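You operate a simulated robot arm through the tools that you are given. There is no shell and no other tool. Be economical: measure what you need, move in short steps, check, and stop when the job is done.

You are at the controls of a simulated two-armed robot. One attempt, no reset.

TASK
Power up sorter 6, set its lamp to low and its batch to 50, then clear the counters.
Fine: main switch first, then the yellow PC button; clear once the screen says READY.

The check looks at the end state, three seconds after you hand in, the way a careful person would. Anything else that was tipped, shoved, dropped, spilled or broken makes it a failure.

THE ROBOT
Two 7-joint arms with two-finger parallel grippers on one trunk, on a base that drives. Base frame: it is fixed to the floor where the robot stands at the start and does not move with it; the origin is under the middle of the robot, x ahead of it, y to its left, z up. Readings come in mm, rad, newtons and seconds.
The left shoulder is at the start at [60, 143, 866], the right one opposite. Each reaches about 887 mm from its shoulder. Places, roughly: sorter five batch knob [-300, 2900, 1300]; sorter five buzzer button [-400, 2000, 1000]; sorter five clear button [0, 3000, 1200]; sorter five lamp switch [-300, 1900, 1000]; sorter five main switch [-500, 2800, 1400]; sorter five main switch key [-500, 2800, 1300]; sorter five purge button [-200, 2900, 1200]; sorter five recipe knob [-300, 2900, 1400]; sorter five reset button [0, 3000, 1200]; sorter five speed switch [-400, 2800, 1300]; sorter five start button [100, 3000, 1200]; sorter five stop button [100, 3000, 1200]; sorter five test button [-100, 2900, 1200]; sorter five yellow button [-400, 2100, 1000]; sorter six batch knob [900, -200, 1300]; sorter six clear button [1200, -100, 1200]. Payload 1.57 kg a hand.
Tool frame (each hand has its own): the origin (TCP) lies between the finger pads and is the grasp point; the fingertips stand 30 mm ahead of it; z points along the fingers, y is the line along which they close. Largest opening 110 mm; finger width 24, thickness 12; the body of the gripper, 48 by 112 mm, starts 78 mm behind the TCP.
Orientation is that of the tool frame in the base frame, as [roll, pitch, yaw] about the fixed x, y, z axes, in that order (R = Rz(yaw) Ry(pitch) Rx(roll)). With the fingers straight down and closing along the base's y, the tool's x points along the base's -x, its y along +y and its z along -z.

THE INTERFACE
- The arms move only by the tool nudge_tool. It takes "left_moves", "right_moves" or both (then of equal length, played together; a hand with none holds still); each is a list of rows, each an object of numbers (a shift or turn left out is 0, a gripper value left out holds the last): "dx", "dy", "dz": the shift along the tool's x, y, z in mm; "rx", "ry", "rz": the turn, a rotation vector about the tool's x, y, z in rad; "grip": the opening, from 0 (shut) to 1 (fully open). In form: [{"dx": .., "dy": .., "dz": .., "rx": .., "ry": .., "rz": .., "grip": ..}, ...]. A call has 1 to 12 rows; each row shifts and turns the commanded pose from where the row before left it, along the tool's axes as they then stand. Each row takes 0.2 s and may step no farther than 50 mm and 0.15 rad from the row before; otherwise, or with a gripper value out of range, the whole call is refused. Where a pose cannot be reached the arm comes as near as it can. A force on the tool above 40 N (or 10 N above the force at the start of the call, whichever is more), or a blocked arm, ends the call early, and 0.2 s more pass. The fingers move at their own pace (about 45 mm/s each) and stop on an object; they squeeze with about 42 N. The grip force told is the motor's: it shows also when the fingers shut on nothing. Time passes only in rows, and 0.2 s behind the last, so rows that do not move let the fingers close. The reply holds the time, the measured pose of the TCP, the force on the tool along the base axes, the opening and the grip force, in the units named above and with some noise, with the torque about the TCP (base axes, N m) and any sound that the robot's microphone picked up.
- Cameras (640 x 400 px; columns grow to the right, rows downward): "scene" is now at [63.8, -6.7, 1512.6]; the picture's right is [-0.08, -1.00, 0.00], its down [-0.40, 0.03, -0.92] and it looks along [0.91, -0.08, -0.40] (base axes); focal length 248 px, centre (320, 200). "left" rides on the left gripper at [70, -16, -141] in its tool frame; the picture's right is [0.23, 0.97, 0.00], its down [-0.85, 0.20, -0.48] and it looks along [-0.47, 0.11, 0.88] (tool axes); focal length 222 px, centre (320, 200). "right" rides on the right gripper at [70, 16, -141] in its tool frame; the picture's right is [-0.23, 0.97, 0.00], its down [-0.86, -0.20, -0.48] and it looks along [-0.47, -0.11, 0.88] (tool axes); focal length 222 px, centre (320, 200). There is no depth. A picture from a camera that has moved, and an enlarged one, comes with that camera's place and axes in the base frame and with its lens.
- capture(camera): a new picture of that camera. It takes no simulated time.
- slide_trunk(by): slides the trunk up (or, below 0, down) by that many mm; the arms and the scene camera ride with it, the base frame stays. It gives what a move gives, with no picture.
- drive_base(legs): drives the robot by 1 to 6 legs, each [ahead, left, turn to the left] in mm, mm and rad, along the robot's own axes; the way and the turn of a leg run together, so that a leg with both is an arc; at most 1500 mm and 3.142 rad a leg. The arms and the cameras ride along, it lands a little off, and it stops where it bumps. It gives what a move gives.
- head_to(pan, tilt): turns the head with the scene camera to pan (to the left, within 1.501 rad either way) and tilt (down, from -0.506 to 1.204), counted from straight ahead of the robot. It gives what a move gives.
- close_up(camera, box): a new picture of the part [left, top, right, bottom] of that camera's present view, enlarged. It takes no simulated time.
- hand_in(): hands the job in; it is judged then, once.

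Work in short steps. Places have to be worked out from the pictures, the camera data and where the tool is seen: move nearer, look again, correct. Check each grasp and each placing, and mend what went wrong. You have 120 turns and 108 pictures in all, those below and enlarged ones among them. Open the grippers and draw the arms clear of the work before you hand the job in, unless the task says otherwise; then end with one line.

The tools are called after ">>>" as a command line: name --argument value ..., lists and objects as JSON in quotes. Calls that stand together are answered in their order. nudge_tool: Moves the arms, as the interface text tells. Its arguments: {"type":"object","properties":{"left_moves":{"type":"array"},"right_moves":{"type":"array"}},"required":[]} The other tools are called the same way: slide_trunk (by) slides the trunk up or down; drive_base (legs) drives the base; head_to (pan, tilt) turns the head that bears the scene camera; capture (camera) takes a picture; close_up (camera, box) takes an enlarged picture of a part of a camera's view; hand_in () hands the job in.

At the start:

```text
t: 0.0
left_ee_pos: [577.9, 212.0, 1000.1]
left_orientation: [-3.141, -0.001, 3.14]
left_ft_force: [0.7, 0.8, -0.2]
left_wrist_torque: [0.02, -0.01, -0.03]
left_finger_gap: 110.1
left_grip_force: 0.1
right_ee_pos: [474.8, -225.5, 999.7]
right_orientation: [-3.14, 0.001, 3.142]
right_ft_force: [0.3, 0.3, -0.5]
right_wrist_torque: [0.02, 0.0, 0.02]
right_finger_gap: 110.0
right_grip_force: 0.1
trunk travel left (down, up): [-465.0, 125.0]
robot x, y, heading: [0.3, -1.1, -0.003]
head pan, tilt: [-0.082, 0.415]
```

scene: 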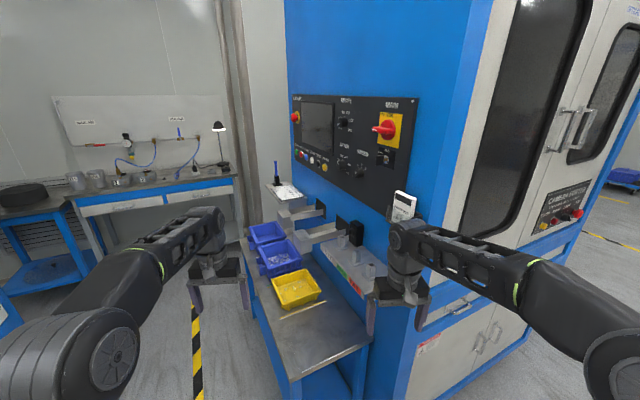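
right: 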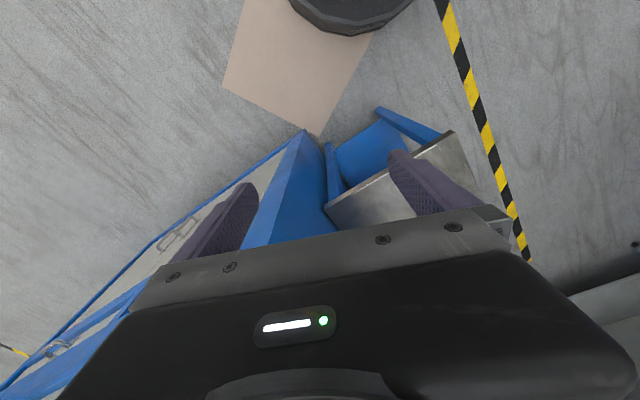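
left: 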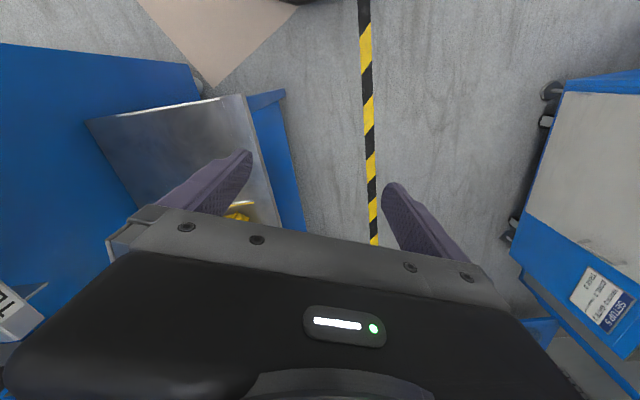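

I look at the panel of the sorter ahead more closely.

>>> close_up --camera "scene" --box '[280, 80, 440, 220]'

>>> close_up --camera "scene" --box '[240, 160, 400, 320]'

```text
2.86 times, centred on (360, 150) of scene
camera zoom: at [63.8, -6.7, 1512.6], right [-0.08, -1.0, 0.0], down [-0.4, 0.03, -0.92], along [0.91, -0.08, -0.4], focal length 707 px, centre (206, 343)
```

zoom: 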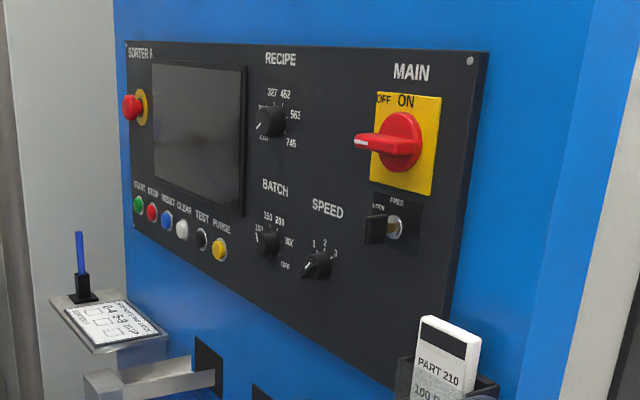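

```text
2.50 times, centred on (320, 240) of scene
camera zoom: at [63.8, -6.7, 1512.6], right [-0.08, -1.0, 0.0], down [-0.4, 0.03, -0.92], along [0.91, -0.08, -0.4], focal length 619 px, centre (320, 100)
```

zoom: 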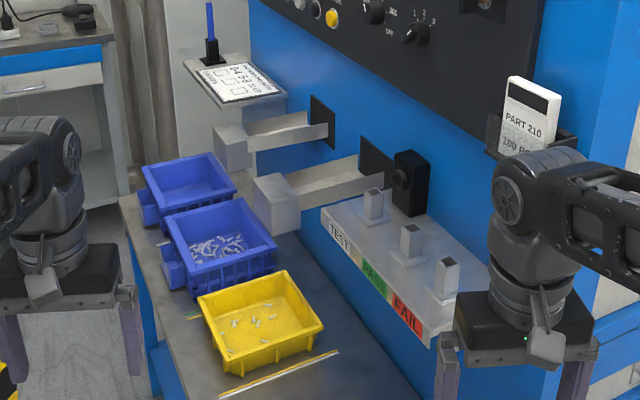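

I need to read the labels and find the lamp switch and the yellow button, so I look around.

>>> close_up --camera "scene" --box '[40, 80, 240, 205]'

>>> close_up --camera "scene" --box '[500, 160, 620, 250]'

>>> head_to --pan 1.2 --tilt 0.4

>>> capture --camera "scene"

```text
3.20 times, centred on (140, 142) of scene
camera zoom: at [63.8, -6.7, 1512.6], right [-0.08, -1.0, 0.0], down [-0.4, 0.03, -0.92], along [0.91, -0.08, -0.4], focal length 792 px, centre (896, 384)
```

zoom: 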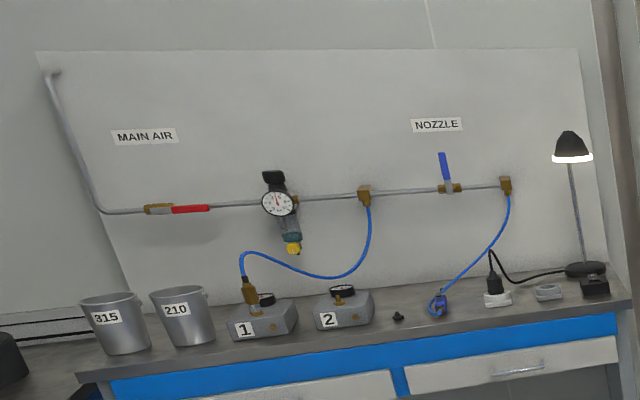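

```text
4.44 times, centred on (560, 205) of scene
camera zoom: at [63.8, -6.7, 1512.6], right [-0.08, -1.0, 0.0], down [-0.4, 0.03, -0.92], along [0.91, -0.08, -0.4], focal length 1100 px, centre (-747, 178)
```

zoom: 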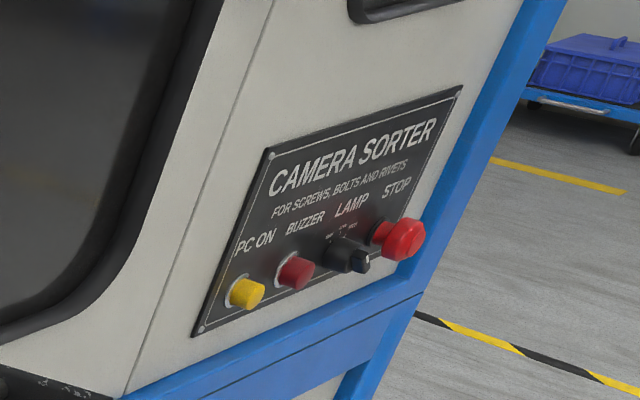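

```text
t: 1.5
left_ee_pos: [578.3, 210.4, 1000.0]
left_orientation: [-3.141, 0.0, -3.141]
left_ft_force: [0.3, 0.4, -0.5]
left_wrist_torque: [-0.01, -0.01, -0.02]
left_finger_gap: 110.3
left_grip_force: 0.1
right_ee_pos: [475.9, -225.0, 1001.1]
right_orientation: [3.14, -0.001, 3.14]
right_ft_force: [0.4, -0.7, 0.6]
right_wrist_torque: [-0.02, 0.0, -0.01]
right_finger_gap: 110.0
right_grip_force: 0.0
trunk travel left (down, up): [-465.0, 125.0]
robot x, y, heading: [0.0, -1.2, 0.0]
head pan, tilt: [1.201, 0.4]
```

```text
100 pictures are left
camera scene: at [5.2, 87.3, 1514.0], right [0.93, -0.36, 0.0], down [-0.14, -0.36, -0.92], along [0.33, 0.86, -0.39], focal length 248 px, centre (320, 200)
```

scene: 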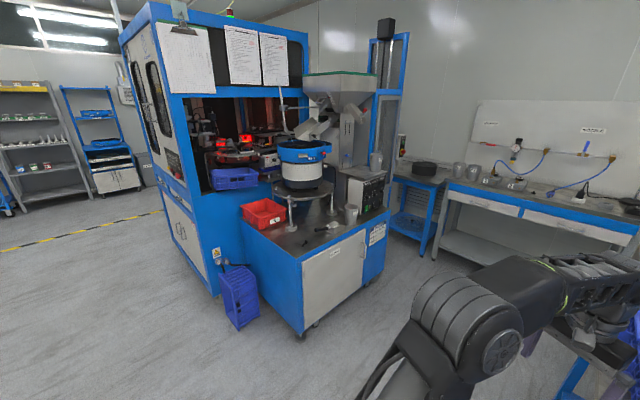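

The front panel (PC ON, BUZZER, LAMP, STOP) is round the corner on the right. Before driving I check the floor and the space around.

>>> head_to --pan 0.5 --tilt 0.75

>>> capture --camera "scene"

>>> head_to --pan -0.9 --tilt 0.6

>>> capture --camera "scene"

```text
t: 2.5
left_ee_pos: [576.7, 211.6, 1000.0]
left_orientation: [-3.141, -0.002, 3.141]
left_ft_force: [-0.1, 0.2, 0.3]
left_wrist_torque: [-0.01, 0.02, 0.02]
left_finger_gap: 109.9
left_grip_force: 0.2
right_ee_pos: [475.4, -224.5, 999.6]
right_orientation: [3.142, 0.001, 3.141]
right_ft_force: [0.3, 0.3, 0.3]
right_wrist_torque: [0.01, 0.01, -0.03]
right_finger_gap: 109.9
right_grip_force: 0.1
trunk travel left (down, up): [-465.0, 125.0]
robot x, y, heading: [-3.4, -0.6, 0.001]
head pan, tilt: [0.499, 0.75]
```

```text
99 pictures are left
camera scene: at [44.4, 40.7, 1482.9], right [0.48, -0.88, 0.0], down [-0.6, -0.33, -0.73], along [0.64, 0.35, -0.68], focal length 248 px, centre (320, 200)
```

scene: 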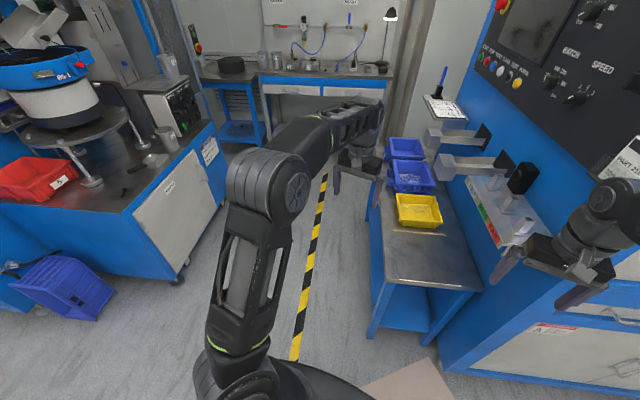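

```text
t: 4.1
left_ee_pos: [576.2, 209.8, 999.8]
left_orientation: [-3.14, 0.0, 3.141]
left_ft_force: [0.8, -0.3, -0.1]
left_wrist_torque: [-0.01, -0.02, 0.02]
left_finger_gap: 110.1
left_grip_force: 0.1
right_ee_pos: [476.0, -224.3, 999.6]
right_orientation: [-3.14, -0.001, 3.14]
right_ft_force: [-0.4, 0.1, 0.0]
right_wrist_torque: [-0.02, 0.01, -0.03]
right_finger_gap: 109.9
right_grip_force: 0.0
trunk travel left (down, up): [-465.0, 125.0]
robot x, y, heading: [-0.7, 0.7, 0.003]
head pan, tilt: [-0.901, 0.6]
```

```text
98 pictures are left
camera scene: at [26.6, -68.2, 1495.8], right [-0.78, -0.62, 0.0], down [-0.35, 0.44, -0.82], along [0.51, -0.65, -0.57], focal length 248 px, centre (320, 200)
```

scene: 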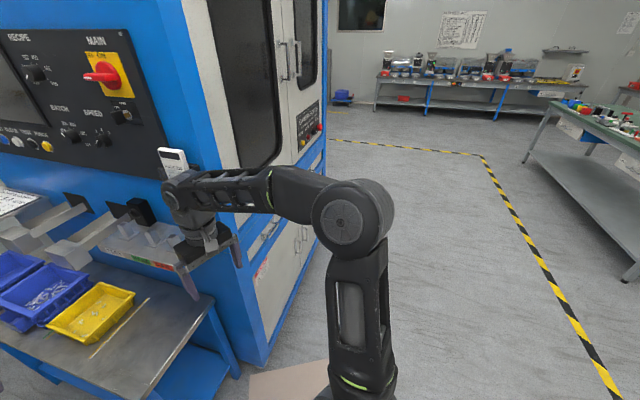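

The panel faces about heading +114°, with a small table in front of it, and the aisle behind is wide. I'll drive left first, then turn to face the panel at a distance.

>>> drive_base --legs '[[0, 600, 0], [0, 0, -1.145]]'

>>> head_to --pan 0 --tilt 0.35

>>> capture --camera "scene"

```text
t: 10.3
left_ee_pos: [440.9, 180.0, 1000.6]
left_orientation: [3.141, 0.001, 2.02]
left_ft_force: [0.0, -0.9, -0.1]
left_wrist_torque: [0.0, 0.0, 0.0]
left_finger_gap: 109.9
left_grip_force: 0.0
right_ee_pos: [5.4, 81.5, 999.8]
right_orientation: [3.14, 0.002, 2.021]
right_ft_force: [0.2, -0.5, 0.1]
right_wrist_torque: [-0.01, 0.03, -0.02]
right_finger_gap: 109.9
right_grip_force: 0.0
trunk travel left (down, up): [-465.0, 125.0]
robot x, y, heading: [1.7, 606.5, -1.124]
head pan, tilt: [-0.901, 0.6]
```

```text
t: 11.5
left_ee_pos: [441.0, 180.5, 1000.2]
left_orientation: [3.141, 0.0, 2.02]
left_ft_force: [0.3, 0.6, 0.2]
left_wrist_torque: [-0.04, 0.0, 0.0]
left_finger_gap: 110.0
left_grip_force: 0.1
right_ee_pos: [6.4, 82.7, 1000.8]
right_orientation: [3.141, -0.002, 2.022]
right_ft_force: [-0.7, 0.9, -0.3]
right_wrist_torque: [0.0, -0.04, 0.0]
right_finger_gap: 110.1
right_grip_force: 0.0
trunk travel left (down, up): [-465.0, 125.0]
robot x, y, heading: [-1.5, 606.7, -1.121]
head pan, tilt: [0.0, 0.351]
```

```text
97 pictures are left
camera scene: at [29.4, 551.8, 1518.5], right [-0.9, -0.43, 0.0], down [-0.15, 0.31, -0.94], along [0.41, -0.85, -0.34], focal length 248 px, centre (320, 200)
```

scene: 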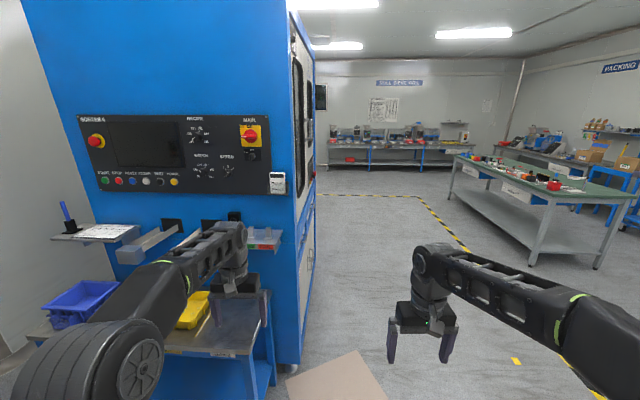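

The view is nearly frontal. I shift left along the panel.

>>> drive_base --legs '[[0, 430, 0]]'

>>> capture --camera "scene"

>>> close_up --camera "scene" --box '[200, 100, 460, 220]'

```text
t: 14.1
left_ee_pos: [825.7, 363.4, 999.5]
left_orientation: [-3.14, -0.002, 2.017]
left_ft_force: [-0.1, 0.4, -0.1]
left_wrist_torque: [0.0, 0.03, -0.03]
left_finger_gap: 109.9
left_grip_force: 0.1
right_ee_pos: [388.7, 267.7, 999.8]
right_orientation: [-3.141, -0.001, 2.016]
right_ft_force: [0.1, 0.3, -0.1]
right_wrist_torque: [-0.02, 0.0, -0.01]
right_finger_gap: 110.0
right_grip_force: 0.1
trunk travel left (down, up): [-465.0, 125.0]
robot x, y, heading: [389.0, 793.3, -1.125]
head pan, tilt: [0.0, 0.351]
```

```text
96 pictures are left
camera scene: at [415.6, 737.1, 1518.5], right [-0.9, -0.43, 0.0], down [-0.15, 0.31, -0.94], along [0.4, -0.85, -0.34], focal length 248 px, centre (320, 200)
```

scene: 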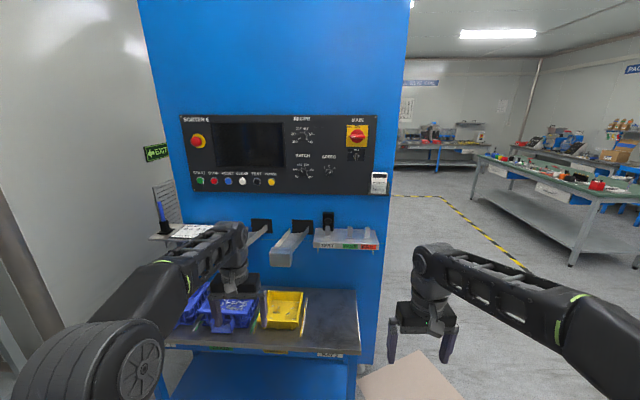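

```text
2.46 times, centred on (330, 160) of scene
camera zoom: at [415.6, 737.1, 1518.5], right [-0.9, -0.43, 0.0], down [-0.15, 0.31, -0.94], along [0.4, -0.85, -0.34], focal length 609 px, centre (295, 298)
```

zoom: 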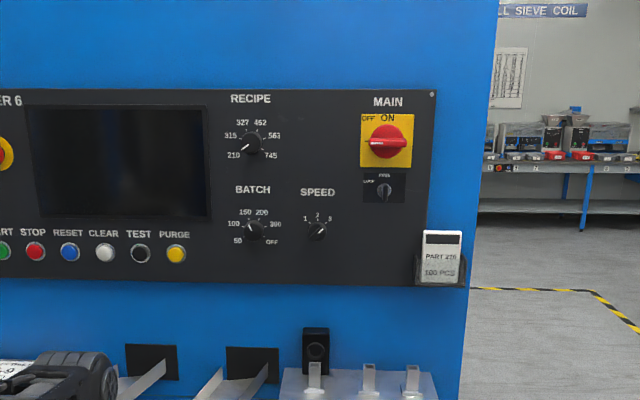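

>>> close_up --camera "scene" --box '[334, 115, 384, 165]'

>>> close_up --camera "scene" --box '[284, 150, 344, 190]'

```text
8.00 times, centred on (359, 140) of scene
camera zoom: at [415.6, 737.1, 1518.5], right [-0.9, -0.43, 0.0], down [-0.15, 0.31, -0.94], along [0.4, -0.85, -0.34], focal length 1980 px, centre (8, 680)
```

zoom: 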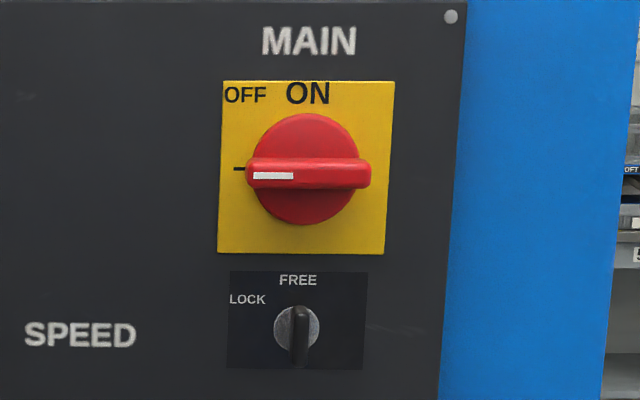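

```text
10.00 times, centred on (314, 170) of scene
camera zoom: at [415.6, 737.1, 1518.5], right [-0.9, -0.43, 0.0], down [-0.15, 0.31, -0.94], along [0.4, -0.85, -0.34], focal length 2475 px, centre (380, 500)
```

zoom: 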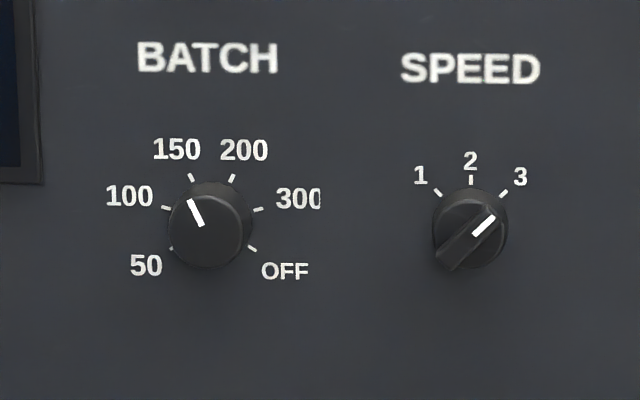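

The key already stands at FREE and main is at OFF (9 o'clock). Batch is at 150 and its steps are about 43°. I raise the trunk and tip the right hand to point at the panel, in free space.

>>> slide_trunk --by 120

>>> nudge_tool --right_moves '[{"ry": -0.1428, "grip": 0.5}, {"ry": -0.1428}, {"ry": -0.1428}, {"ry": -0.1428}, {"ry": -0.1428}, {"ry": -0.1428}, {"ry": -0.1428}, {"ry": -0.1428}, {"ry": -0.1428}, {"ry": -0.1428}, {"ry": -0.1428}]'

>>> nudge_tool --right_moves '[{"dx": -50}, {"dx": -50}, {"dx": -50}, {"dx": -50}, {"dx": -50}, {"dx": -45}]'

>>> capture --camera "right"

>>> capture --camera "scene"

```text
t: 15.6
left_ee_pos: [825.9, 363.2, 1119.7]
left_orientation: [3.141, -0.002, 2.016]
left_ft_force: [-0.4, -0.6, 0.2]
left_wrist_torque: [0.01, 0.01, -0.04]
left_finger_gap: 110.1
left_grip_force: 0.0
right_ee_pos: [388.2, 267.6, 1119.5]
right_orientation: [-3.141, 0.001, 2.016]
right_ft_force: [-0.6, 0.6, -0.5]
right_wrist_torque: [-0.01, 0.0, -0.01]
right_finger_gap: 110.2
right_grip_force: 0.0
trunk travel left (down, up): [-585.0, 5.0]
robot x, y, heading: [388.5, 794.0, -1.126]
head pan, tilt: [0.0, 0.351]
```

```text
t: 18.0
left_ee_pos: [825.1, 363.2, 1119.4]
left_orientation: [-3.142, 0.001, 2.015]
left_ft_force: [-0.5, 0.1, -0.8]
left_wrist_torque: [0.02, 0.04, 0.01]
left_finger_gap: 110.0
left_grip_force: 0.1
right_ee_pos: [413.4, 191.1, 1147.7]
right_orientation: [-1.19, 1.569, -2.317]
right_ft_force: [-0.2, -0.1, 0.3]
right_wrist_torque: [0.01, 0.0, -0.04]
right_finger_gap: 55.0
right_grip_force: 0.1
right hand out of reach, approached as far as the arm can: row 7, 8, 9, 10, 11
trunk travel left (down, up): [-585.0, 5.0]
robot x, y, heading: [387.7, 795.2, -1.125]
head pan, tilt: [0.0, 0.351]
```

```text
t: 19.4
left_ee_pos: [825.0, 364.6, 1119.4]
left_orientation: [3.141, 0.0, 2.017]
left_ft_force: [-0.1, -0.2, -0.4]
left_wrist_torque: [0.02, 0.04, 0.0]
left_finger_gap: 109.9
left_grip_force: 0.0
right_ee_pos: [412.5, 190.3, 1442.9]
right_orientation: [-2.984, 1.569, 2.171]
right_ft_force: [-0.2, -0.5, -0.6]
right_wrist_torque: [0.03, 0.06, 0.03]
right_finger_gap: 55.0
right_grip_force: 0.0
trunk travel left (down, up): [-585.0, 5.0]
robot x, y, heading: [387.0, 792.3, -1.125]
head pan, tilt: [0.0, 0.351]
```

```text
92 pictures are left
camera right: at [366.9, 326.4, 1373.4], right [0.88, 0.42, 0.23], down [-0.39, 0.35, 0.86], along [0.28, -0.84, 0.47], focal length 222 px, centre (320, 200)
```

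right: 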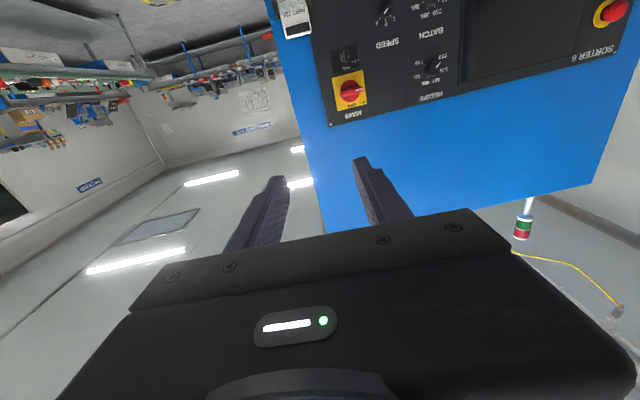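

```text
91 pictures are left
camera scene: at [414.9, 736.9, 1638.5], right [-0.9, -0.43, 0.0], down [-0.15, 0.31, -0.94], along [0.4, -0.85, -0.34], focal length 248 px, centre (320, 200)
```

scene: 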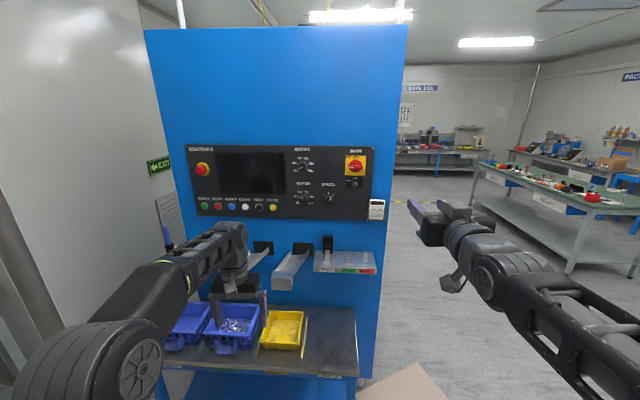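

The right hand now points at the panel. I lift and tip the left hand the same way so it clears the fixtures.

>>> nudge_tool --left_moves '[{"dz": -50, "grip": 0.3}, {"dz": -50}, {"dz": -50}, {"dz": -50}, {"dz": -50}, {"dx": 50}, {"dx": 50}, {"dx": 50}]'

>>> nudge_tool --left_moves '[{"ry": -0.1428}, {"ry": -0.1428}, {"ry": -0.1428}, {"ry": -0.1428}, {"ry": -0.1428}, {"ry": -0.1428}, {"ry": -0.1428}, {"ry": -0.1428}, {"ry": -0.1428}, {"ry": -0.1428}, {"ry": -0.1428}]'

>>> capture --camera "scene"

```text
t: 21.2
left_ee_pos: [761.4, 499.7, 1128.6]
left_orientation: [3.14, 0.003, 2.014]
left_ft_force: [0.2, 0.0, -0.6]
left_wrist_torque: [-0.04, -0.03, -0.02]
left_finger_gap: 32.9
left_grip_force: 0.1
left hand out of reach, approached as far as the arm can: row 1, 2, 3, 4, 5
right_ee_pos: [412.4, 194.1, 1444.7]
right_orientation: [-0.387, 1.569, -1.511]
right_ft_force: [0.0, 0.6, -0.4]
right_wrist_torque: [0.02, 0.02, -0.03]
right_finger_gap: 55.0
right_grip_force: 0.1
trunk travel left (down, up): [-585.0, 5.0]
robot x, y, heading: [388.2, 794.5, -1.125]
head pan, tilt: [0.0, 0.351]
```

```text
t: 23.6
left_ee_pos: [826.9, 408.9, 1222.1]
left_orientation: [3.113, 1.519, 2.002]
left_ft_force: [0.5, -0.1, -0.6]
left_wrist_torque: [-0.04, 0.0, -0.02]
left_finger_gap: 33.3
left_grip_force: 0.0
left hand out of reach, approached as far as the arm can: row 6, 7, 8, 9, 10, 11
right_ee_pos: [414.8, 191.8, 1444.0]
right_orientation: [-1.772, 1.569, -2.899]
right_ft_force: [0.3, -1.0, -1.0]
right_wrist_torque: [0.0, 0.0, 0.04]
right_finger_gap: 55.0
right_grip_force: 0.1
trunk travel left (down, up): [-585.0, 5.0]
robot x, y, heading: [385.8, 795.2, -1.123]
head pan, tilt: [0.0, 0.351]
```

```text
90 pictures are left
camera scene: at [416.6, 737.1, 1638.6], right [-0.9, -0.43, 0.0], down [-0.15, 0.31, -0.94], along [0.4, -0.85, -0.34], focal length 248 px, centre (320, 200)
```

scene: 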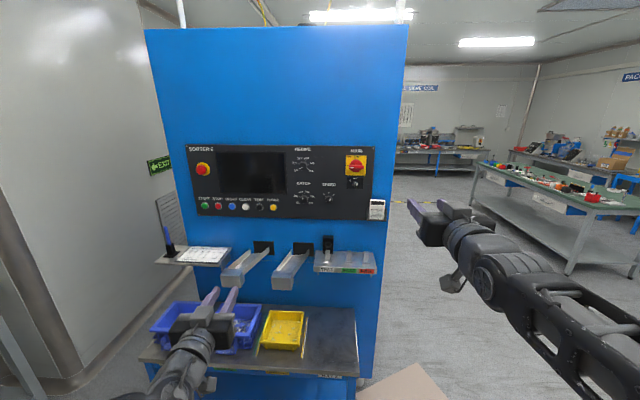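

Both hands point at the panel. I raise the left a bit more and drive ahead 300 mm.

>>> nudge_tool --left_moves '[{"dx": -40}, {"dx": -40}]'

>>> drive_base --legs '[[300, 0, 0]]'

>>> head_to --pan 0 --tilt 0.9

>>> capture --camera "scene"

>>> capture --camera "right"

```text
t: 24.2
left_ee_pos: [826.7, 404.7, 1302.7]
left_orientation: [3.107, 1.517, 1.989]
left_ft_force: [0.8, 0.1, -0.3]
left_wrist_torque: [0.02, -0.01, 0.02]
left_finger_gap: 32.8
left_grip_force: 0.0
right_ee_pos: [412.7, 191.9, 1443.0]
right_orientation: [1.884, 1.571, 0.756]
right_ft_force: [-0.6, 0.0, 0.2]
right_wrist_torque: [0.02, -0.05, 0.03]
right_finger_gap: 55.3
right_grip_force: 0.1
trunk travel left (down, up): [-585.0, 5.0]
robot x, y, heading: [385.3, 794.7, -1.121]
head pan, tilt: [0.0, 0.351]
```

```text
t: 26.2
left_ee_pos: [950.4, 138.3, 1300.9]
left_orientation: [3.125, 1.516, 2.005]
left_ft_force: [0.5, -0.8, -0.8]
left_wrist_torque: [-0.02, 0.03, 0.03]
left_finger_gap: 32.9
left_grip_force: 0.1
right_ee_pos: [536.5, -74.2, 1443.4]
right_orientation: [-3.119, 1.569, 2.033]
right_ft_force: [-0.2, 0.4, -0.2]
right_wrist_torque: [-0.04, -0.02, -0.01]
right_finger_gap: 55.0
right_grip_force: 0.1
trunk travel left (down, up): [-585.0, 5.0]
robot x, y, heading: [509.4, 528.7, -1.129]
head pan, tilt: [0.0, 0.351]
```

```text
t: 27.2
left_ee_pos: [950.2, 140.2, 1301.7]
left_orientation: [3.124, 1.517, 2.006]
left_ft_force: [0.2, 0.8, 0.1]
left_wrist_torque: [0.01, 0.01, 0.01]
left_finger_gap: 33.1
left_grip_force: 0.1
right_ee_pos: [536.1, -73.8, 1443.4]
right_orientation: [3.128, 1.57, 1.997]
right_ft_force: [-0.3, -0.3, 0.5]
right_wrist_torque: [-0.04, 0.01, -0.03]
right_finger_gap: 54.9
right_grip_force: 0.0
trunk travel left (down, up): [-585.0, 5.0]
robot x, y, heading: [510.3, 529.7, -1.133]
head pan, tilt: [0.0, 0.901]
```

```text
89 pictures are left
camera scene: at [532.4, 488.3, 1591.1], right [-0.9, -0.43, 0.0], down [-0.33, 0.71, -0.62], along [0.26, -0.56, -0.78], focal length 248 px, centre (320, 200)
```

scene: 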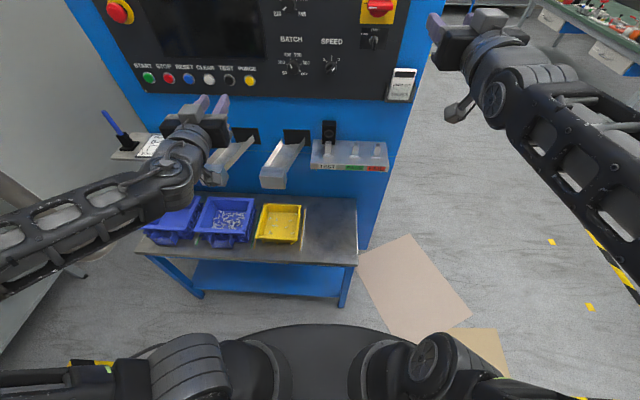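

```text
88 pictures are left
camera right: at [490.2, 62.0, 1373.1], right [0.88, 0.41, 0.23], down [-0.38, 0.35, 0.86], along [0.28, -0.84, 0.47], focal length 222 px, centre (320, 200)
```

right: 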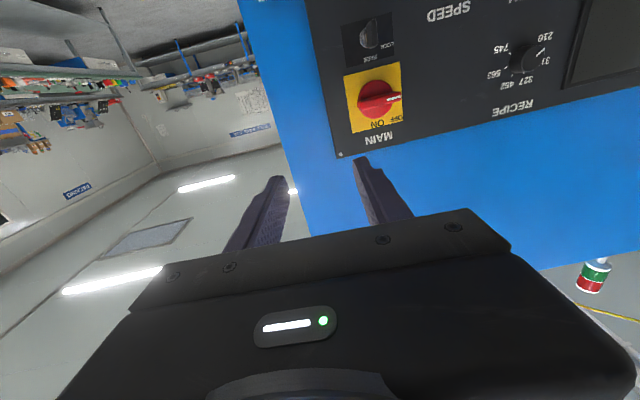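

Main sits at about (720, -254, 1420). I roll the right hand by -90° so the fingers close vertically on the handle, correcting the yaw slightly, then line up in front.

>>> nudge_tool --right_moves '[{"rx": 0.04}, {"rz": -0.1428}, {"rz": -0.1428}, {"rz": -0.1428}, {"rz": -0.1428}, {"rz": -0.1428}, {"rz": -0.1428}, {"rz": -0.1428}, {"rz": -0.1428}, {"rz": -0.1428}, {"rz": -0.1428}, {"rz": -0.1428}]'

>>> nudge_tool --right_moves '[{"dx": -50}, {"dx": -50, "dy": 22}, {"dz": 40}, {"dz": 40}]'

>>> capture --camera "right"

>>> head_to --pan 0 --tilt 0.5

>>> capture --camera "scene"

```text
t: 29.8
left_ee_pos: [950.5, 139.7, 1301.1]
left_orientation: [3.127, 1.517, 2.006]
left_ft_force: [0.5, 0.4, -0.5]
left_wrist_torque: [0.01, 0.01, 0.0]
left_finger_gap: 33.0
left_grip_force: 0.1
right_ee_pos: [535.1, -72.5, 1444.4]
right_orientation: [-1.57, -0.004, -2.741]
right_ft_force: [-0.6, -0.6, 0.0]
right_wrist_torque: [-0.02, -0.01, -0.01]
right_finger_gap: 55.0
right_grip_force: 0.1
trunk travel left (down, up): [-585.0, 5.0]
robot x, y, heading: [510.8, 526.0, -1.132]
head pan, tilt: [0.0, 0.901]
```

```text
refused: row 2 steps farther than a row can; nothing moved
```

```text
87 pictures are left
camera right: at [415.8, 30.7, 1427.1], right [0.21, 0.09, -0.97], down [0.6, 0.77, 0.2], along [0.77, -0.63, 0.11], focal length 222 px, centre (320, 200)
```

right: 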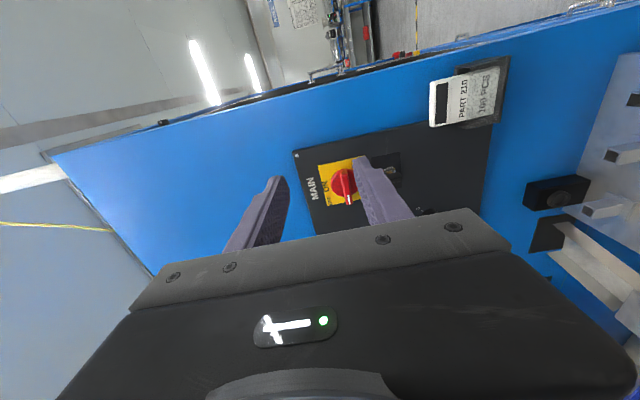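

```text
t: 30.7
left_ee_pos: [951.0, 138.3, 1303.0]
left_orientation: [3.126, 1.517, 2.005]
left_ft_force: [0.0, 0.8, -1.1]
left_wrist_torque: [0.02, 0.02, -0.02]
left_finger_gap: 32.8
left_grip_force: 0.0
right_ee_pos: [534.6, -71.9, 1443.8]
right_orientation: [-1.571, 0.002, -2.741]
right_ft_force: [0.8, 0.6, 0.1]
right_wrist_torque: [0.02, 0.04, -0.01]
right_finger_gap: 54.9
right_grip_force: 0.1
trunk travel left (down, up): [-585.0, 5.0]
robot x, y, heading: [510.2, 530.3, -1.132]
head pan, tilt: [0.0, 0.499]
```

```text
86 pictures are left
camera scene: at [538.9, 474.3, 1624.8], right [-0.9, -0.43, 0.0], down [-0.2, 0.43, -0.88], along [0.37, -0.79, -0.48], focal length 248 px, centre (320, 200)
```

scene: 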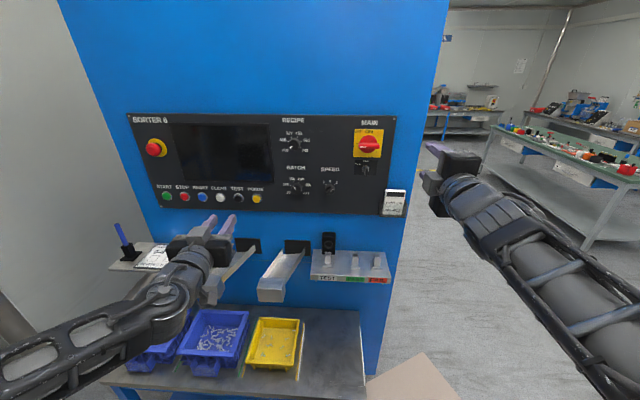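

The alignment estimate holds; I move left about 104 mm, down 22, forward 80.

>>> nudge_tool --right_moves '[{"dx": -50}, {"dx": -50}, {"dx": -4, "dy": 22}, {"dz": 40}, {"dz": 40}, {"dz": 30}]'

>>> capture --camera "right"

>>> close_up --camera "scene" --box '[320, 100, 480, 220]'

```text
t: 32.1
left_ee_pos: [950.6, 137.5, 1301.4]
left_orientation: [3.125, 1.516, 2.004]
left_ft_force: [0.7, -0.5, 0.5]
left_wrist_torque: [-0.05, 0.0, 0.02]
left_finger_gap: 33.1
left_grip_force: 0.1
right_ee_pos: [675.9, -135.0, 1420.5]
right_orientation: [-1.573, 0.0, -2.743]
right_ft_force: [0.6, 0.3, 0.0]
right_wrist_torque: [0.0, 0.02, 0.02]
right_finger_gap: 55.2
right_grip_force: 0.1
trunk travel left (down, up): [-585.0, 5.0]
robot x, y, heading: [508.5, 528.1, -1.129]
head pan, tilt: [0.0, 0.499]
```

```text
85 pictures are left
camera right: at [556.2, -32.2, 1403.6], right [0.21, 0.09, -0.97], down [0.6, 0.77, 0.2], along [0.77, -0.63, 0.11], focal length 222 px, centre (320, 200)
```

right: 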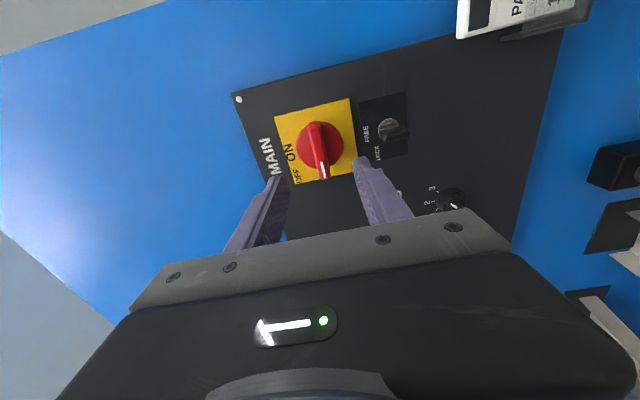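

```text
3.33 times, centred on (400, 160) of scene
camera zoom: at [539.5, 473.0, 1624.8], right [-0.9, -0.43, 0.0], down [-0.2, 0.43, -0.88], along [0.37, -0.79, -0.48], focal length 825 px, centre (53, 333)
```

zoom: 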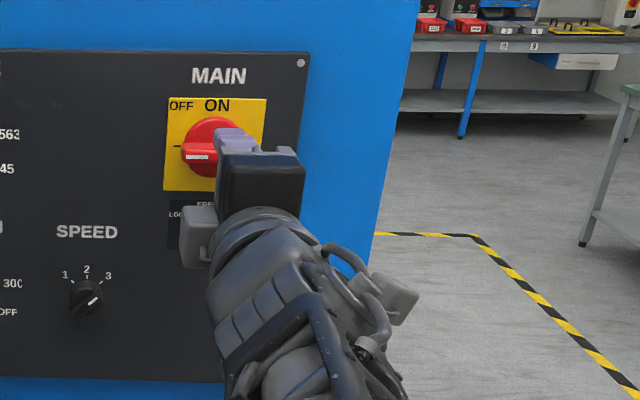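

The handle lies right on the tool axis about 110 mm ahead. I advance 65 mm.

>>> nudge_tool --right_moves '[{"dz": 35, "grip": 0.35}, {"dz": 30}]'

>>> capture --camera "right"

```text
t: 32.7
left_ee_pos: [951.2, 139.2, 1301.0]
left_orientation: [3.122, 1.517, 2.002]
left_ft_force: [0.0, -0.9, 0.3]
left_wrist_torque: [0.0, -0.01, 0.0]
left_finger_gap: 33.2
left_grip_force: 0.1
right_ee_pos: [701.1, -195.0, 1422.4]
right_orientation: [-1.571, 0.002, -2.742]
right_ft_force: [-0.1, 0.7, 0.0]
right_wrist_torque: [0.0, 0.03, 0.02]
right_finger_gap: 38.6
right_grip_force: 0.1
trunk travel left (down, up): [-585.0, 5.0]
robot x, y, heading: [510.1, 529.3, -1.129]
head pan, tilt: [0.0, 0.499]
```

```text
83 pictures are left
camera right: at [581.3, -91.4, 1405.1], right [0.21, 0.09, -0.97], down [0.6, 0.77, 0.2], along [0.77, -0.63, 0.11], focal length 222 px, centre (320, 200)
```

right: 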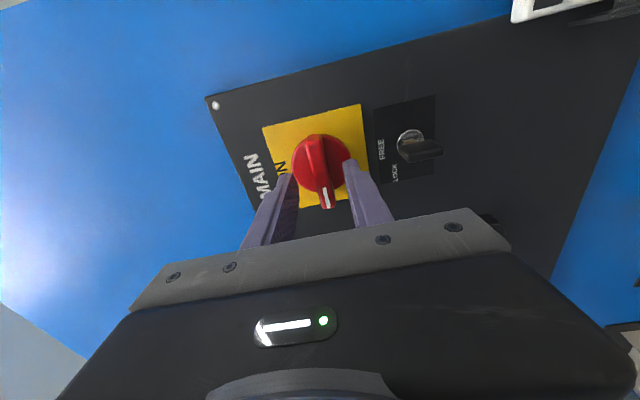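

Aligned. I advance in small steps.

>>> nudge_tool --right_moves '[{"dz": 10}, {"dz": 8}, {"dz": 8}]'

>>> capture --camera "right"

>>> close_up --camera "scene" --box '[340, 110, 420, 170]'

```text
t: 33.4
left_ee_pos: [946.7, 144.0, 1304.8]
left_orientation: [3.134, 1.523, 2.015]
left_ft_force: [0.3, -0.3, 0.4]
left_wrist_torque: [0.0, -0.02, 0.0]
left_finger_gap: 33.0
left_grip_force: 0.1
right_ee_pos: [705.6, -206.8, 1422.6]
right_orientation: [-1.573, 0.0, -2.742]
right_ft_force: [-13.3, 31.4, -2.2]
right_wrist_torque: [-0.57, -0.23, -0.46]
right_finger_gap: 36.1
right_grip_force: 0.1
trunk travel left (down, up): [-585.0, 5.0]
robot x, y, heading: [510.2, 532.3, -1.137]
head pan, tilt: [0.0, 0.499]
stopped in row 3 (right hand): the force on the tool passed its limit at 48 N (the readings are from after the stop); the commanded pose is now the measured one
```

```text
82 pictures are left
camera right: at [585.6, -102.9, 1406.1], right [0.21, 0.09, -0.97], down [0.6, 0.77, 0.2], along [0.77, -0.63, 0.11], focal length 222 px, centre (320, 200)
```

right: 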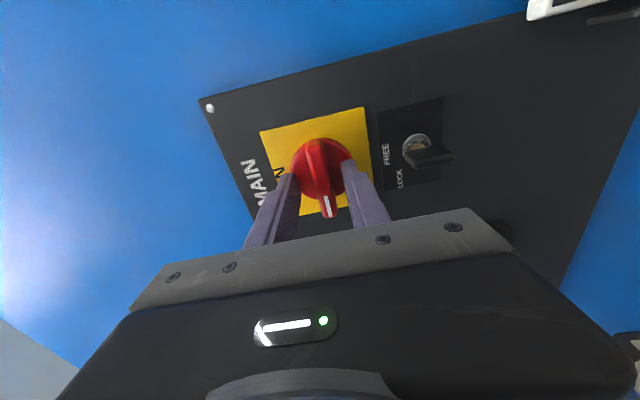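

```text
6.67 times, centred on (380, 140) of scene
camera zoom: at [535.3, 482.3, 1625.2], right [-0.91, -0.42, 0.0], down [-0.2, 0.43, -0.88], along [0.37, -0.8, -0.47], focal length 1650 px, centre (-80, 600)
```

zoom: 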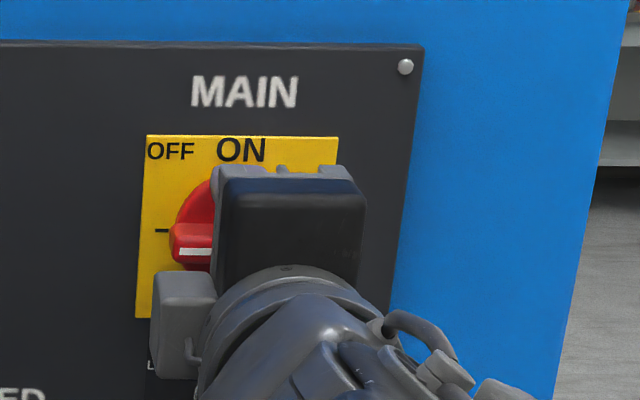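

The fingertips are against the disc, astride the bar. I back off 4 mm and close.

>>> nudge_tool --right_moves '[{"dz": -4}, {"grip": 0.0}, {}, {}, {}]'

>>> capture --camera "right"

```text
t: 34.6
left_ee_pos: [949.0, 142.6, 1302.8]
left_orientation: [3.126, 1.518, 2.003]
left_ft_force: [-0.4, 0.4, -0.4]
left_wrist_torque: [0.03, 0.04, 0.0]
left_finger_gap: 33.2
left_grip_force: 0.0
right_ee_pos: [704.1, -206.3, 1419.6]
right_orientation: [-1.576, 0.001, -2.744]
right_ft_force: [-8.3, 17.7, -1.6]
right_wrist_torque: [-0.72, -0.26, -0.3]
right_finger_gap: 13.1
right_grip_force: 29.4
trunk travel left (down, up): [-585.0, 5.0]
robot x, y, heading: [511.3, 532.5, -1.133]
head pan, tilt: [0.0, 0.499]
```

```text
80 pictures are left
camera right: at [585.2, -102.9, 1403.9], right [0.21, 0.09, -0.97], down [0.6, 0.77, 0.2], along [0.77, -0.63, 0.1], focal length 222 px, centre (320, 200)
```

right: 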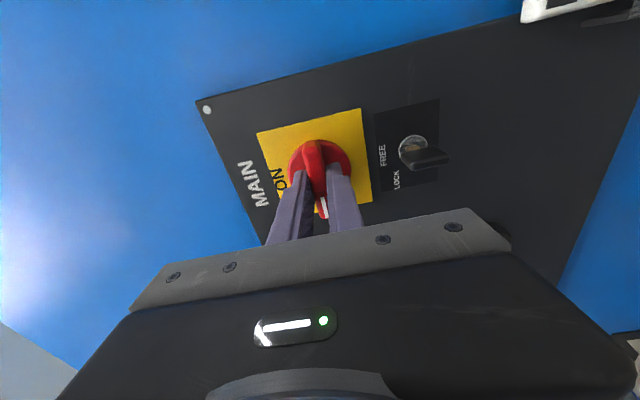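

Grip is on the bar. I turn clockwise 90°.

>>> nudge_tool --right_moves '[{"dz": -2}, {"rz": 0.1428}, {"rz": 0.1428}, {"rz": 0.1428}, {"rz": 0.1428}, {"rz": 0.1428}, {"rz": 0.1428}, {"rz": 0.1428}, {"rz": 0.1428}, {"rz": 0.1428}, {"rz": 0.1428}, {"rz": 0.1428}]'

>>> capture --camera "right"

```text
t: 37.2
left_ee_pos: [947.8, 139.7, 1302.8]
left_orientation: [3.112, 1.518, 1.991]
left_ft_force: [1.0, 0.0, 1.1]
left_wrist_torque: [0.01, 0.0, -0.05]
left_finger_gap: 32.9
left_grip_force: 0.0
right_ee_pos: [702.2, -207.8, 1420.9]
right_orientation: [2.112, 1.568, 0.938]
right_ft_force: [-3.9, -8.5, 21.4]
right_wrist_torque: [-0.73, -0.19, -0.89]
right_finger_gap: 13.1
right_grip_force: 30.6
trunk travel left (down, up): [-585.0, 5.0]
robot x, y, heading: [511.3, 528.6, -1.138]
head pan, tilt: [0.0, 0.499]
```

```text
79 pictures are left
camera right: at [663.0, -70.0, 1351.4], right [0.9, 0.38, 0.23], down [-0.37, 0.36, 0.86], along [0.24, -0.85, 0.46], focal length 222 px, centre (320, 200)
```

right: 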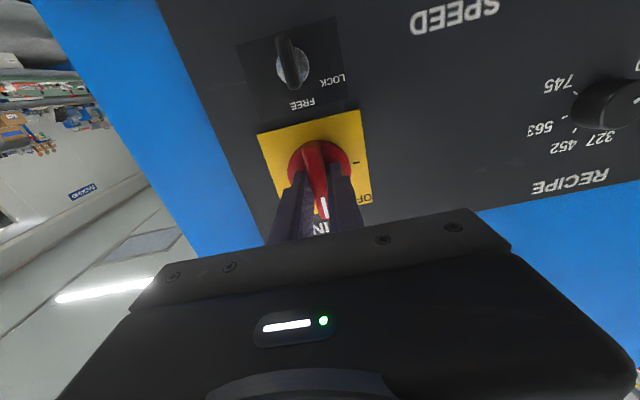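

The handle points up at ON. I release and back away, then look.

>>> nudge_tool --right_moves '[{"grip": 0.4}, {}, {}, {"dz": -30}, {"dz": -40}, {"dz": -40}]'

>>> capture --camera "right"

>>> capture --camera "scene"

```text
t: 38.6
left_ee_pos: [948.7, 141.2, 1301.0]
left_orientation: [3.128, 1.519, 2.006]
left_ft_force: [0.0, -0.7, 0.2]
left_wrist_torque: [0.04, 0.0, -0.02]
left_finger_gap: 33.0
left_grip_force: 0.0
right_ee_pos: [658.7, -103.2, 1421.1]
right_orientation: [3.141, 1.566, 1.966]
right_ft_force: [0.2, 0.2, -0.3]
right_wrist_torque: [0.01, 0.0, 0.03]
right_finger_gap: 44.0
right_grip_force: 0.0
trunk travel left (down, up): [-585.0, 5.0]
robot x, y, heading: [509.8, 528.2, -1.128]
head pan, tilt: [0.0, 0.499]
```

```text
78 pictures are left
camera right: at [619.9, 34.0, 1351.9], right [0.9, 0.38, 0.23], down [-0.37, 0.36, 0.86], along [0.24, -0.85, 0.46], focal length 222 px, centre (320, 200)
```

right: 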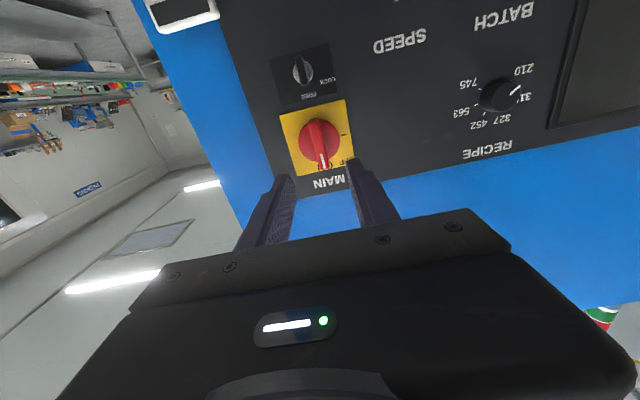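

```text
77 pictures are left
camera scene: at [537.8, 476.7, 1625.0], right [-0.91, -0.43, 0.0], down [-0.2, 0.43, -0.88], along [0.37, -0.8, -0.48], focal length 248 px, centre (320, 200)
```

scene: 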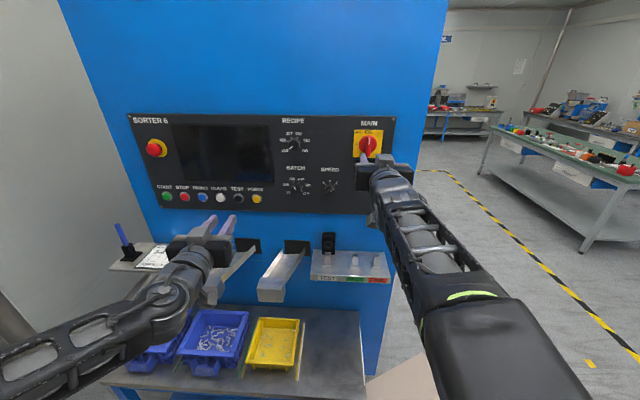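

Main is ON. While here I locate the batch knob accurately.

>>> close_up --camera "scene" --box '[270, 155, 350, 205]'

```text
8.00 times, centred on (310, 180) of scene
camera zoom: at [537.8, 476.7, 1625.0], right [-0.91, -0.43, 0.0], down [-0.2, 0.43, -0.88], along [0.37, -0.8, -0.48], focal length 1980 px, centre (400, 360)
```

zoom: 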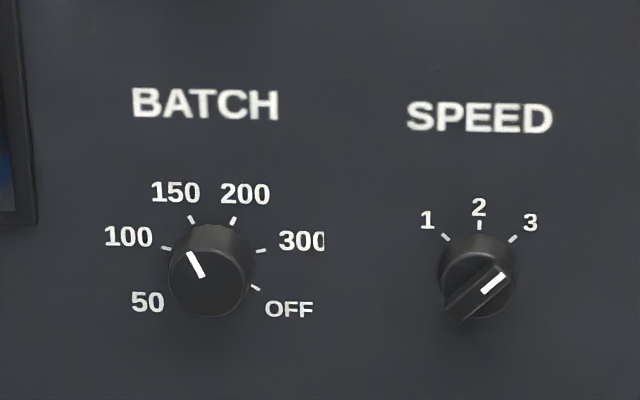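

Batch knob front is at about (916, -152, 1264), diameter ~31 mm. I move the left hand aside, and the right hand to the front of the knob.

>>> nudge_tool --left_moves '[{"dy": 40}, {"dy": 40}, {"dy": 40}, {"dy": 40}, {}, {}, {}, {}, {}]' --right_moves '[{"dz": -30}, {"dy": 50}, {"dy": 50}, {"dy": 50}, {"dy": 50}, {"dy": 18}, {"dx": 50}, {"dx": 50}, {"dx": 50, "grip": 0.5}]'

>>> nudge_tool --right_moves '[{"dx": 7}, {"dz": 30}, {"dz": 30}, {"dz": 30}]'

>>> capture --camera "right"

>>> capture --camera "scene"

```text
t: 40.6
left_ee_pos: [1095.7, 208.5, 1302.3]
left_orientation: [3.125, 1.516, 2.008]
left_ft_force: [-0.4, 0.4, 0.0]
left_wrist_torque: [0.0, -0.02, -0.02]
left_finger_gap: 33.1
left_grip_force: 0.1
right_ee_pos: [844.5, 3.5, 1272.5]
right_orientation: [2.846, 1.555, 1.664]
right_ft_force: [0.4, 1.0, 0.9]
right_wrist_torque: [-0.01, 0.01, 0.01]
right_finger_gap: 55.1
right_grip_force: 0.1
right hand out of reach, approached as far as the arm can: row 9
trunk travel left (down, up): [-585.0, 5.0]
robot x, y, heading: [509.2, 529.7, -1.129]
head pan, tilt: [0.0, 0.499]
```

```text
t: 41.6
left_ee_pos: [1095.7, 206.8, 1302.5]
left_orientation: [3.12, 1.517, 2.002]
left_ft_force: [0.5, -1.0, -0.2]
left_wrist_torque: [0.02, 0.0, 0.03]
left_finger_gap: 32.8
left_grip_force: 0.1
right_ee_pos: [887.1, -76.0, 1265.9]
right_orientation: [-3.059, 1.563, 2.051]
right_ft_force: [-0.1, 0.2, -0.3]
right_wrist_torque: [0.01, 0.02, -0.02]
right_finger_gap: 55.0
right_grip_force: 0.2
trunk travel left (down, up): [-585.0, 5.0]
robot x, y, heading: [511.1, 529.9, -1.133]
head pan, tilt: [0.0, 0.499]
```

```text
75 pictures are left
camera right: at [847.0, 61.5, 1197.8], right [0.9, 0.38, 0.23], down [-0.37, 0.36, 0.86], along [0.24, -0.85, 0.46], focal length 222 px, centre (320, 200)
```

right: 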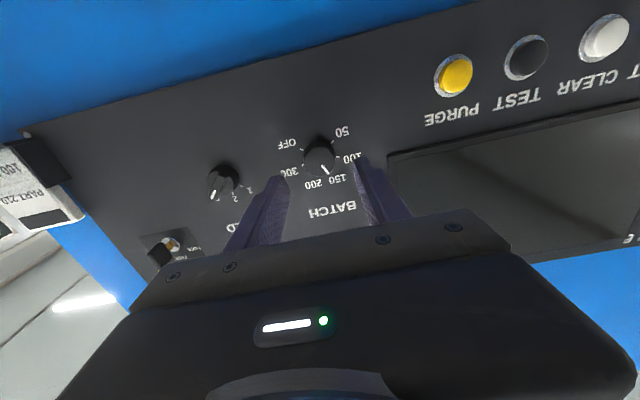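

```text
74 pictures are left
camera scene: at [539.1, 473.7, 1624.8], right [-0.91, -0.43, 0.0], down [-0.2, 0.43, -0.88], along [0.37, -0.79, -0.48], focal length 248 px, centre (320, 200)
```

scene: 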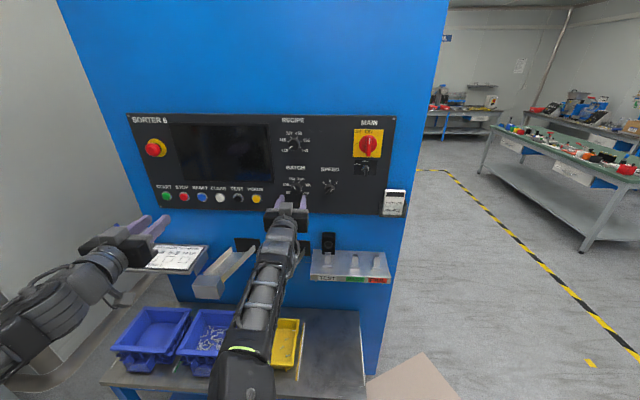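

The knob is on-axis, about 80 mm ahead. I advance to straddle it.

>>> nudge_tool --right_moves '[{"dy": -2, "dz": 30}, {"dz": 25}, {"dz": 6}, {"dz": 6}]'

>>> capture --camera "right"

```text
t: 42.6
left_ee_pos: [1094.4, 208.8, 1301.2]
left_orientation: [3.121, 1.518, 2.0]
left_ft_force: [0.1, 0.8, 0.1]
left_wrist_torque: [0.03, 0.01, 0.02]
left_finger_gap: 33.2
left_grip_force: 0.0
right_ee_pos: [910.7, -136.9, 1265.3]
right_orientation: [3.06, 1.566, 1.885]
right_ft_force: [-4.9, 8.8, -2.7]
right_wrist_torque: [0.05, -0.16, -0.43]
right_finger_gap: 55.7
right_grip_force: 0.1
trunk travel left (down, up): [-585.0, 5.0]
robot x, y, heading: [508.2, 532.4, -1.131]
head pan, tilt: [0.0, 0.499]
```

```text
73 pictures are left
camera right: at [870.9, 0.5, 1196.8], right [0.9, 0.38, 0.23], down [-0.37, 0.36, 0.86], along [0.24, -0.85, 0.46], focal length 222 px, centre (320, 200)
```

right: 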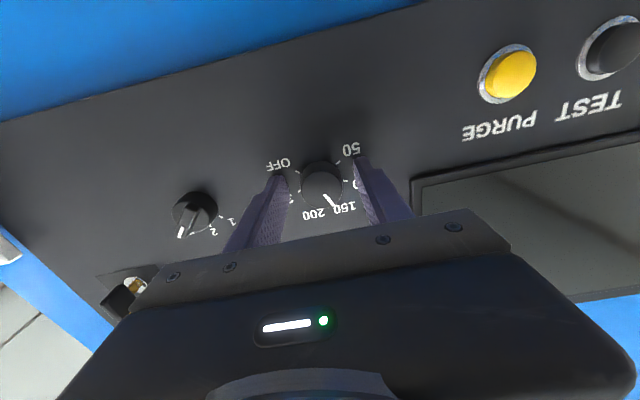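

Fingertips lightly touch the panel. I back off 3 mm and close on the knob.

>>> nudge_tool --right_moves '[{"dz": -4}, {"grip": 0.0}, {}, {}, {}]'

>>> capture --camera "right"

```text
t: 43.8
left_ee_pos: [1095.5, 207.3, 1301.4]
left_orientation: [3.132, 1.516, 2.011]
left_ft_force: [-0.5, 0.3, -0.2]
left_wrist_torque: [0.03, 0.03, -0.04]
left_finger_gap: 33.0
left_grip_force: 0.2
right_ee_pos: [909.4, -135.0, 1267.3]
right_orientation: [-3.076, 1.565, 2.036]
right_ft_force: [2.5, 0.0, 2.9]
right_wrist_torque: [-0.03, -0.03, 0.14]
right_finger_gap: 33.4
right_grip_force: 38.5
trunk travel left (down, up): [-585.0, 5.0]
robot x, y, heading: [508.2, 528.8, -1.133]
head pan, tilt: [0.0, 0.499]
```

```text
72 pictures are left
camera right: at [870.1, 2.7, 1197.2], right [0.9, 0.38, 0.23], down [-0.37, 0.36, 0.86], along [0.24, -0.85, 0.46], focal length 222 px, centre (320, 200)
```

right: 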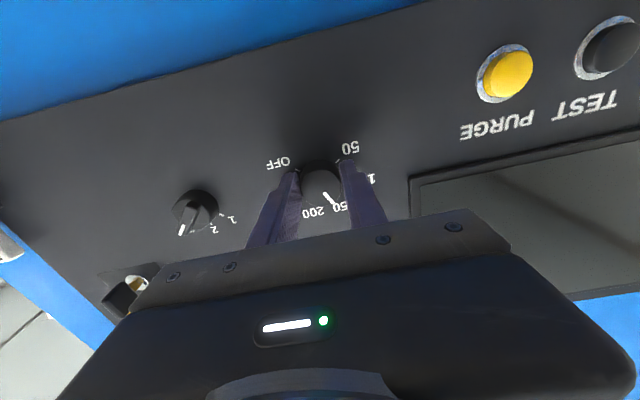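

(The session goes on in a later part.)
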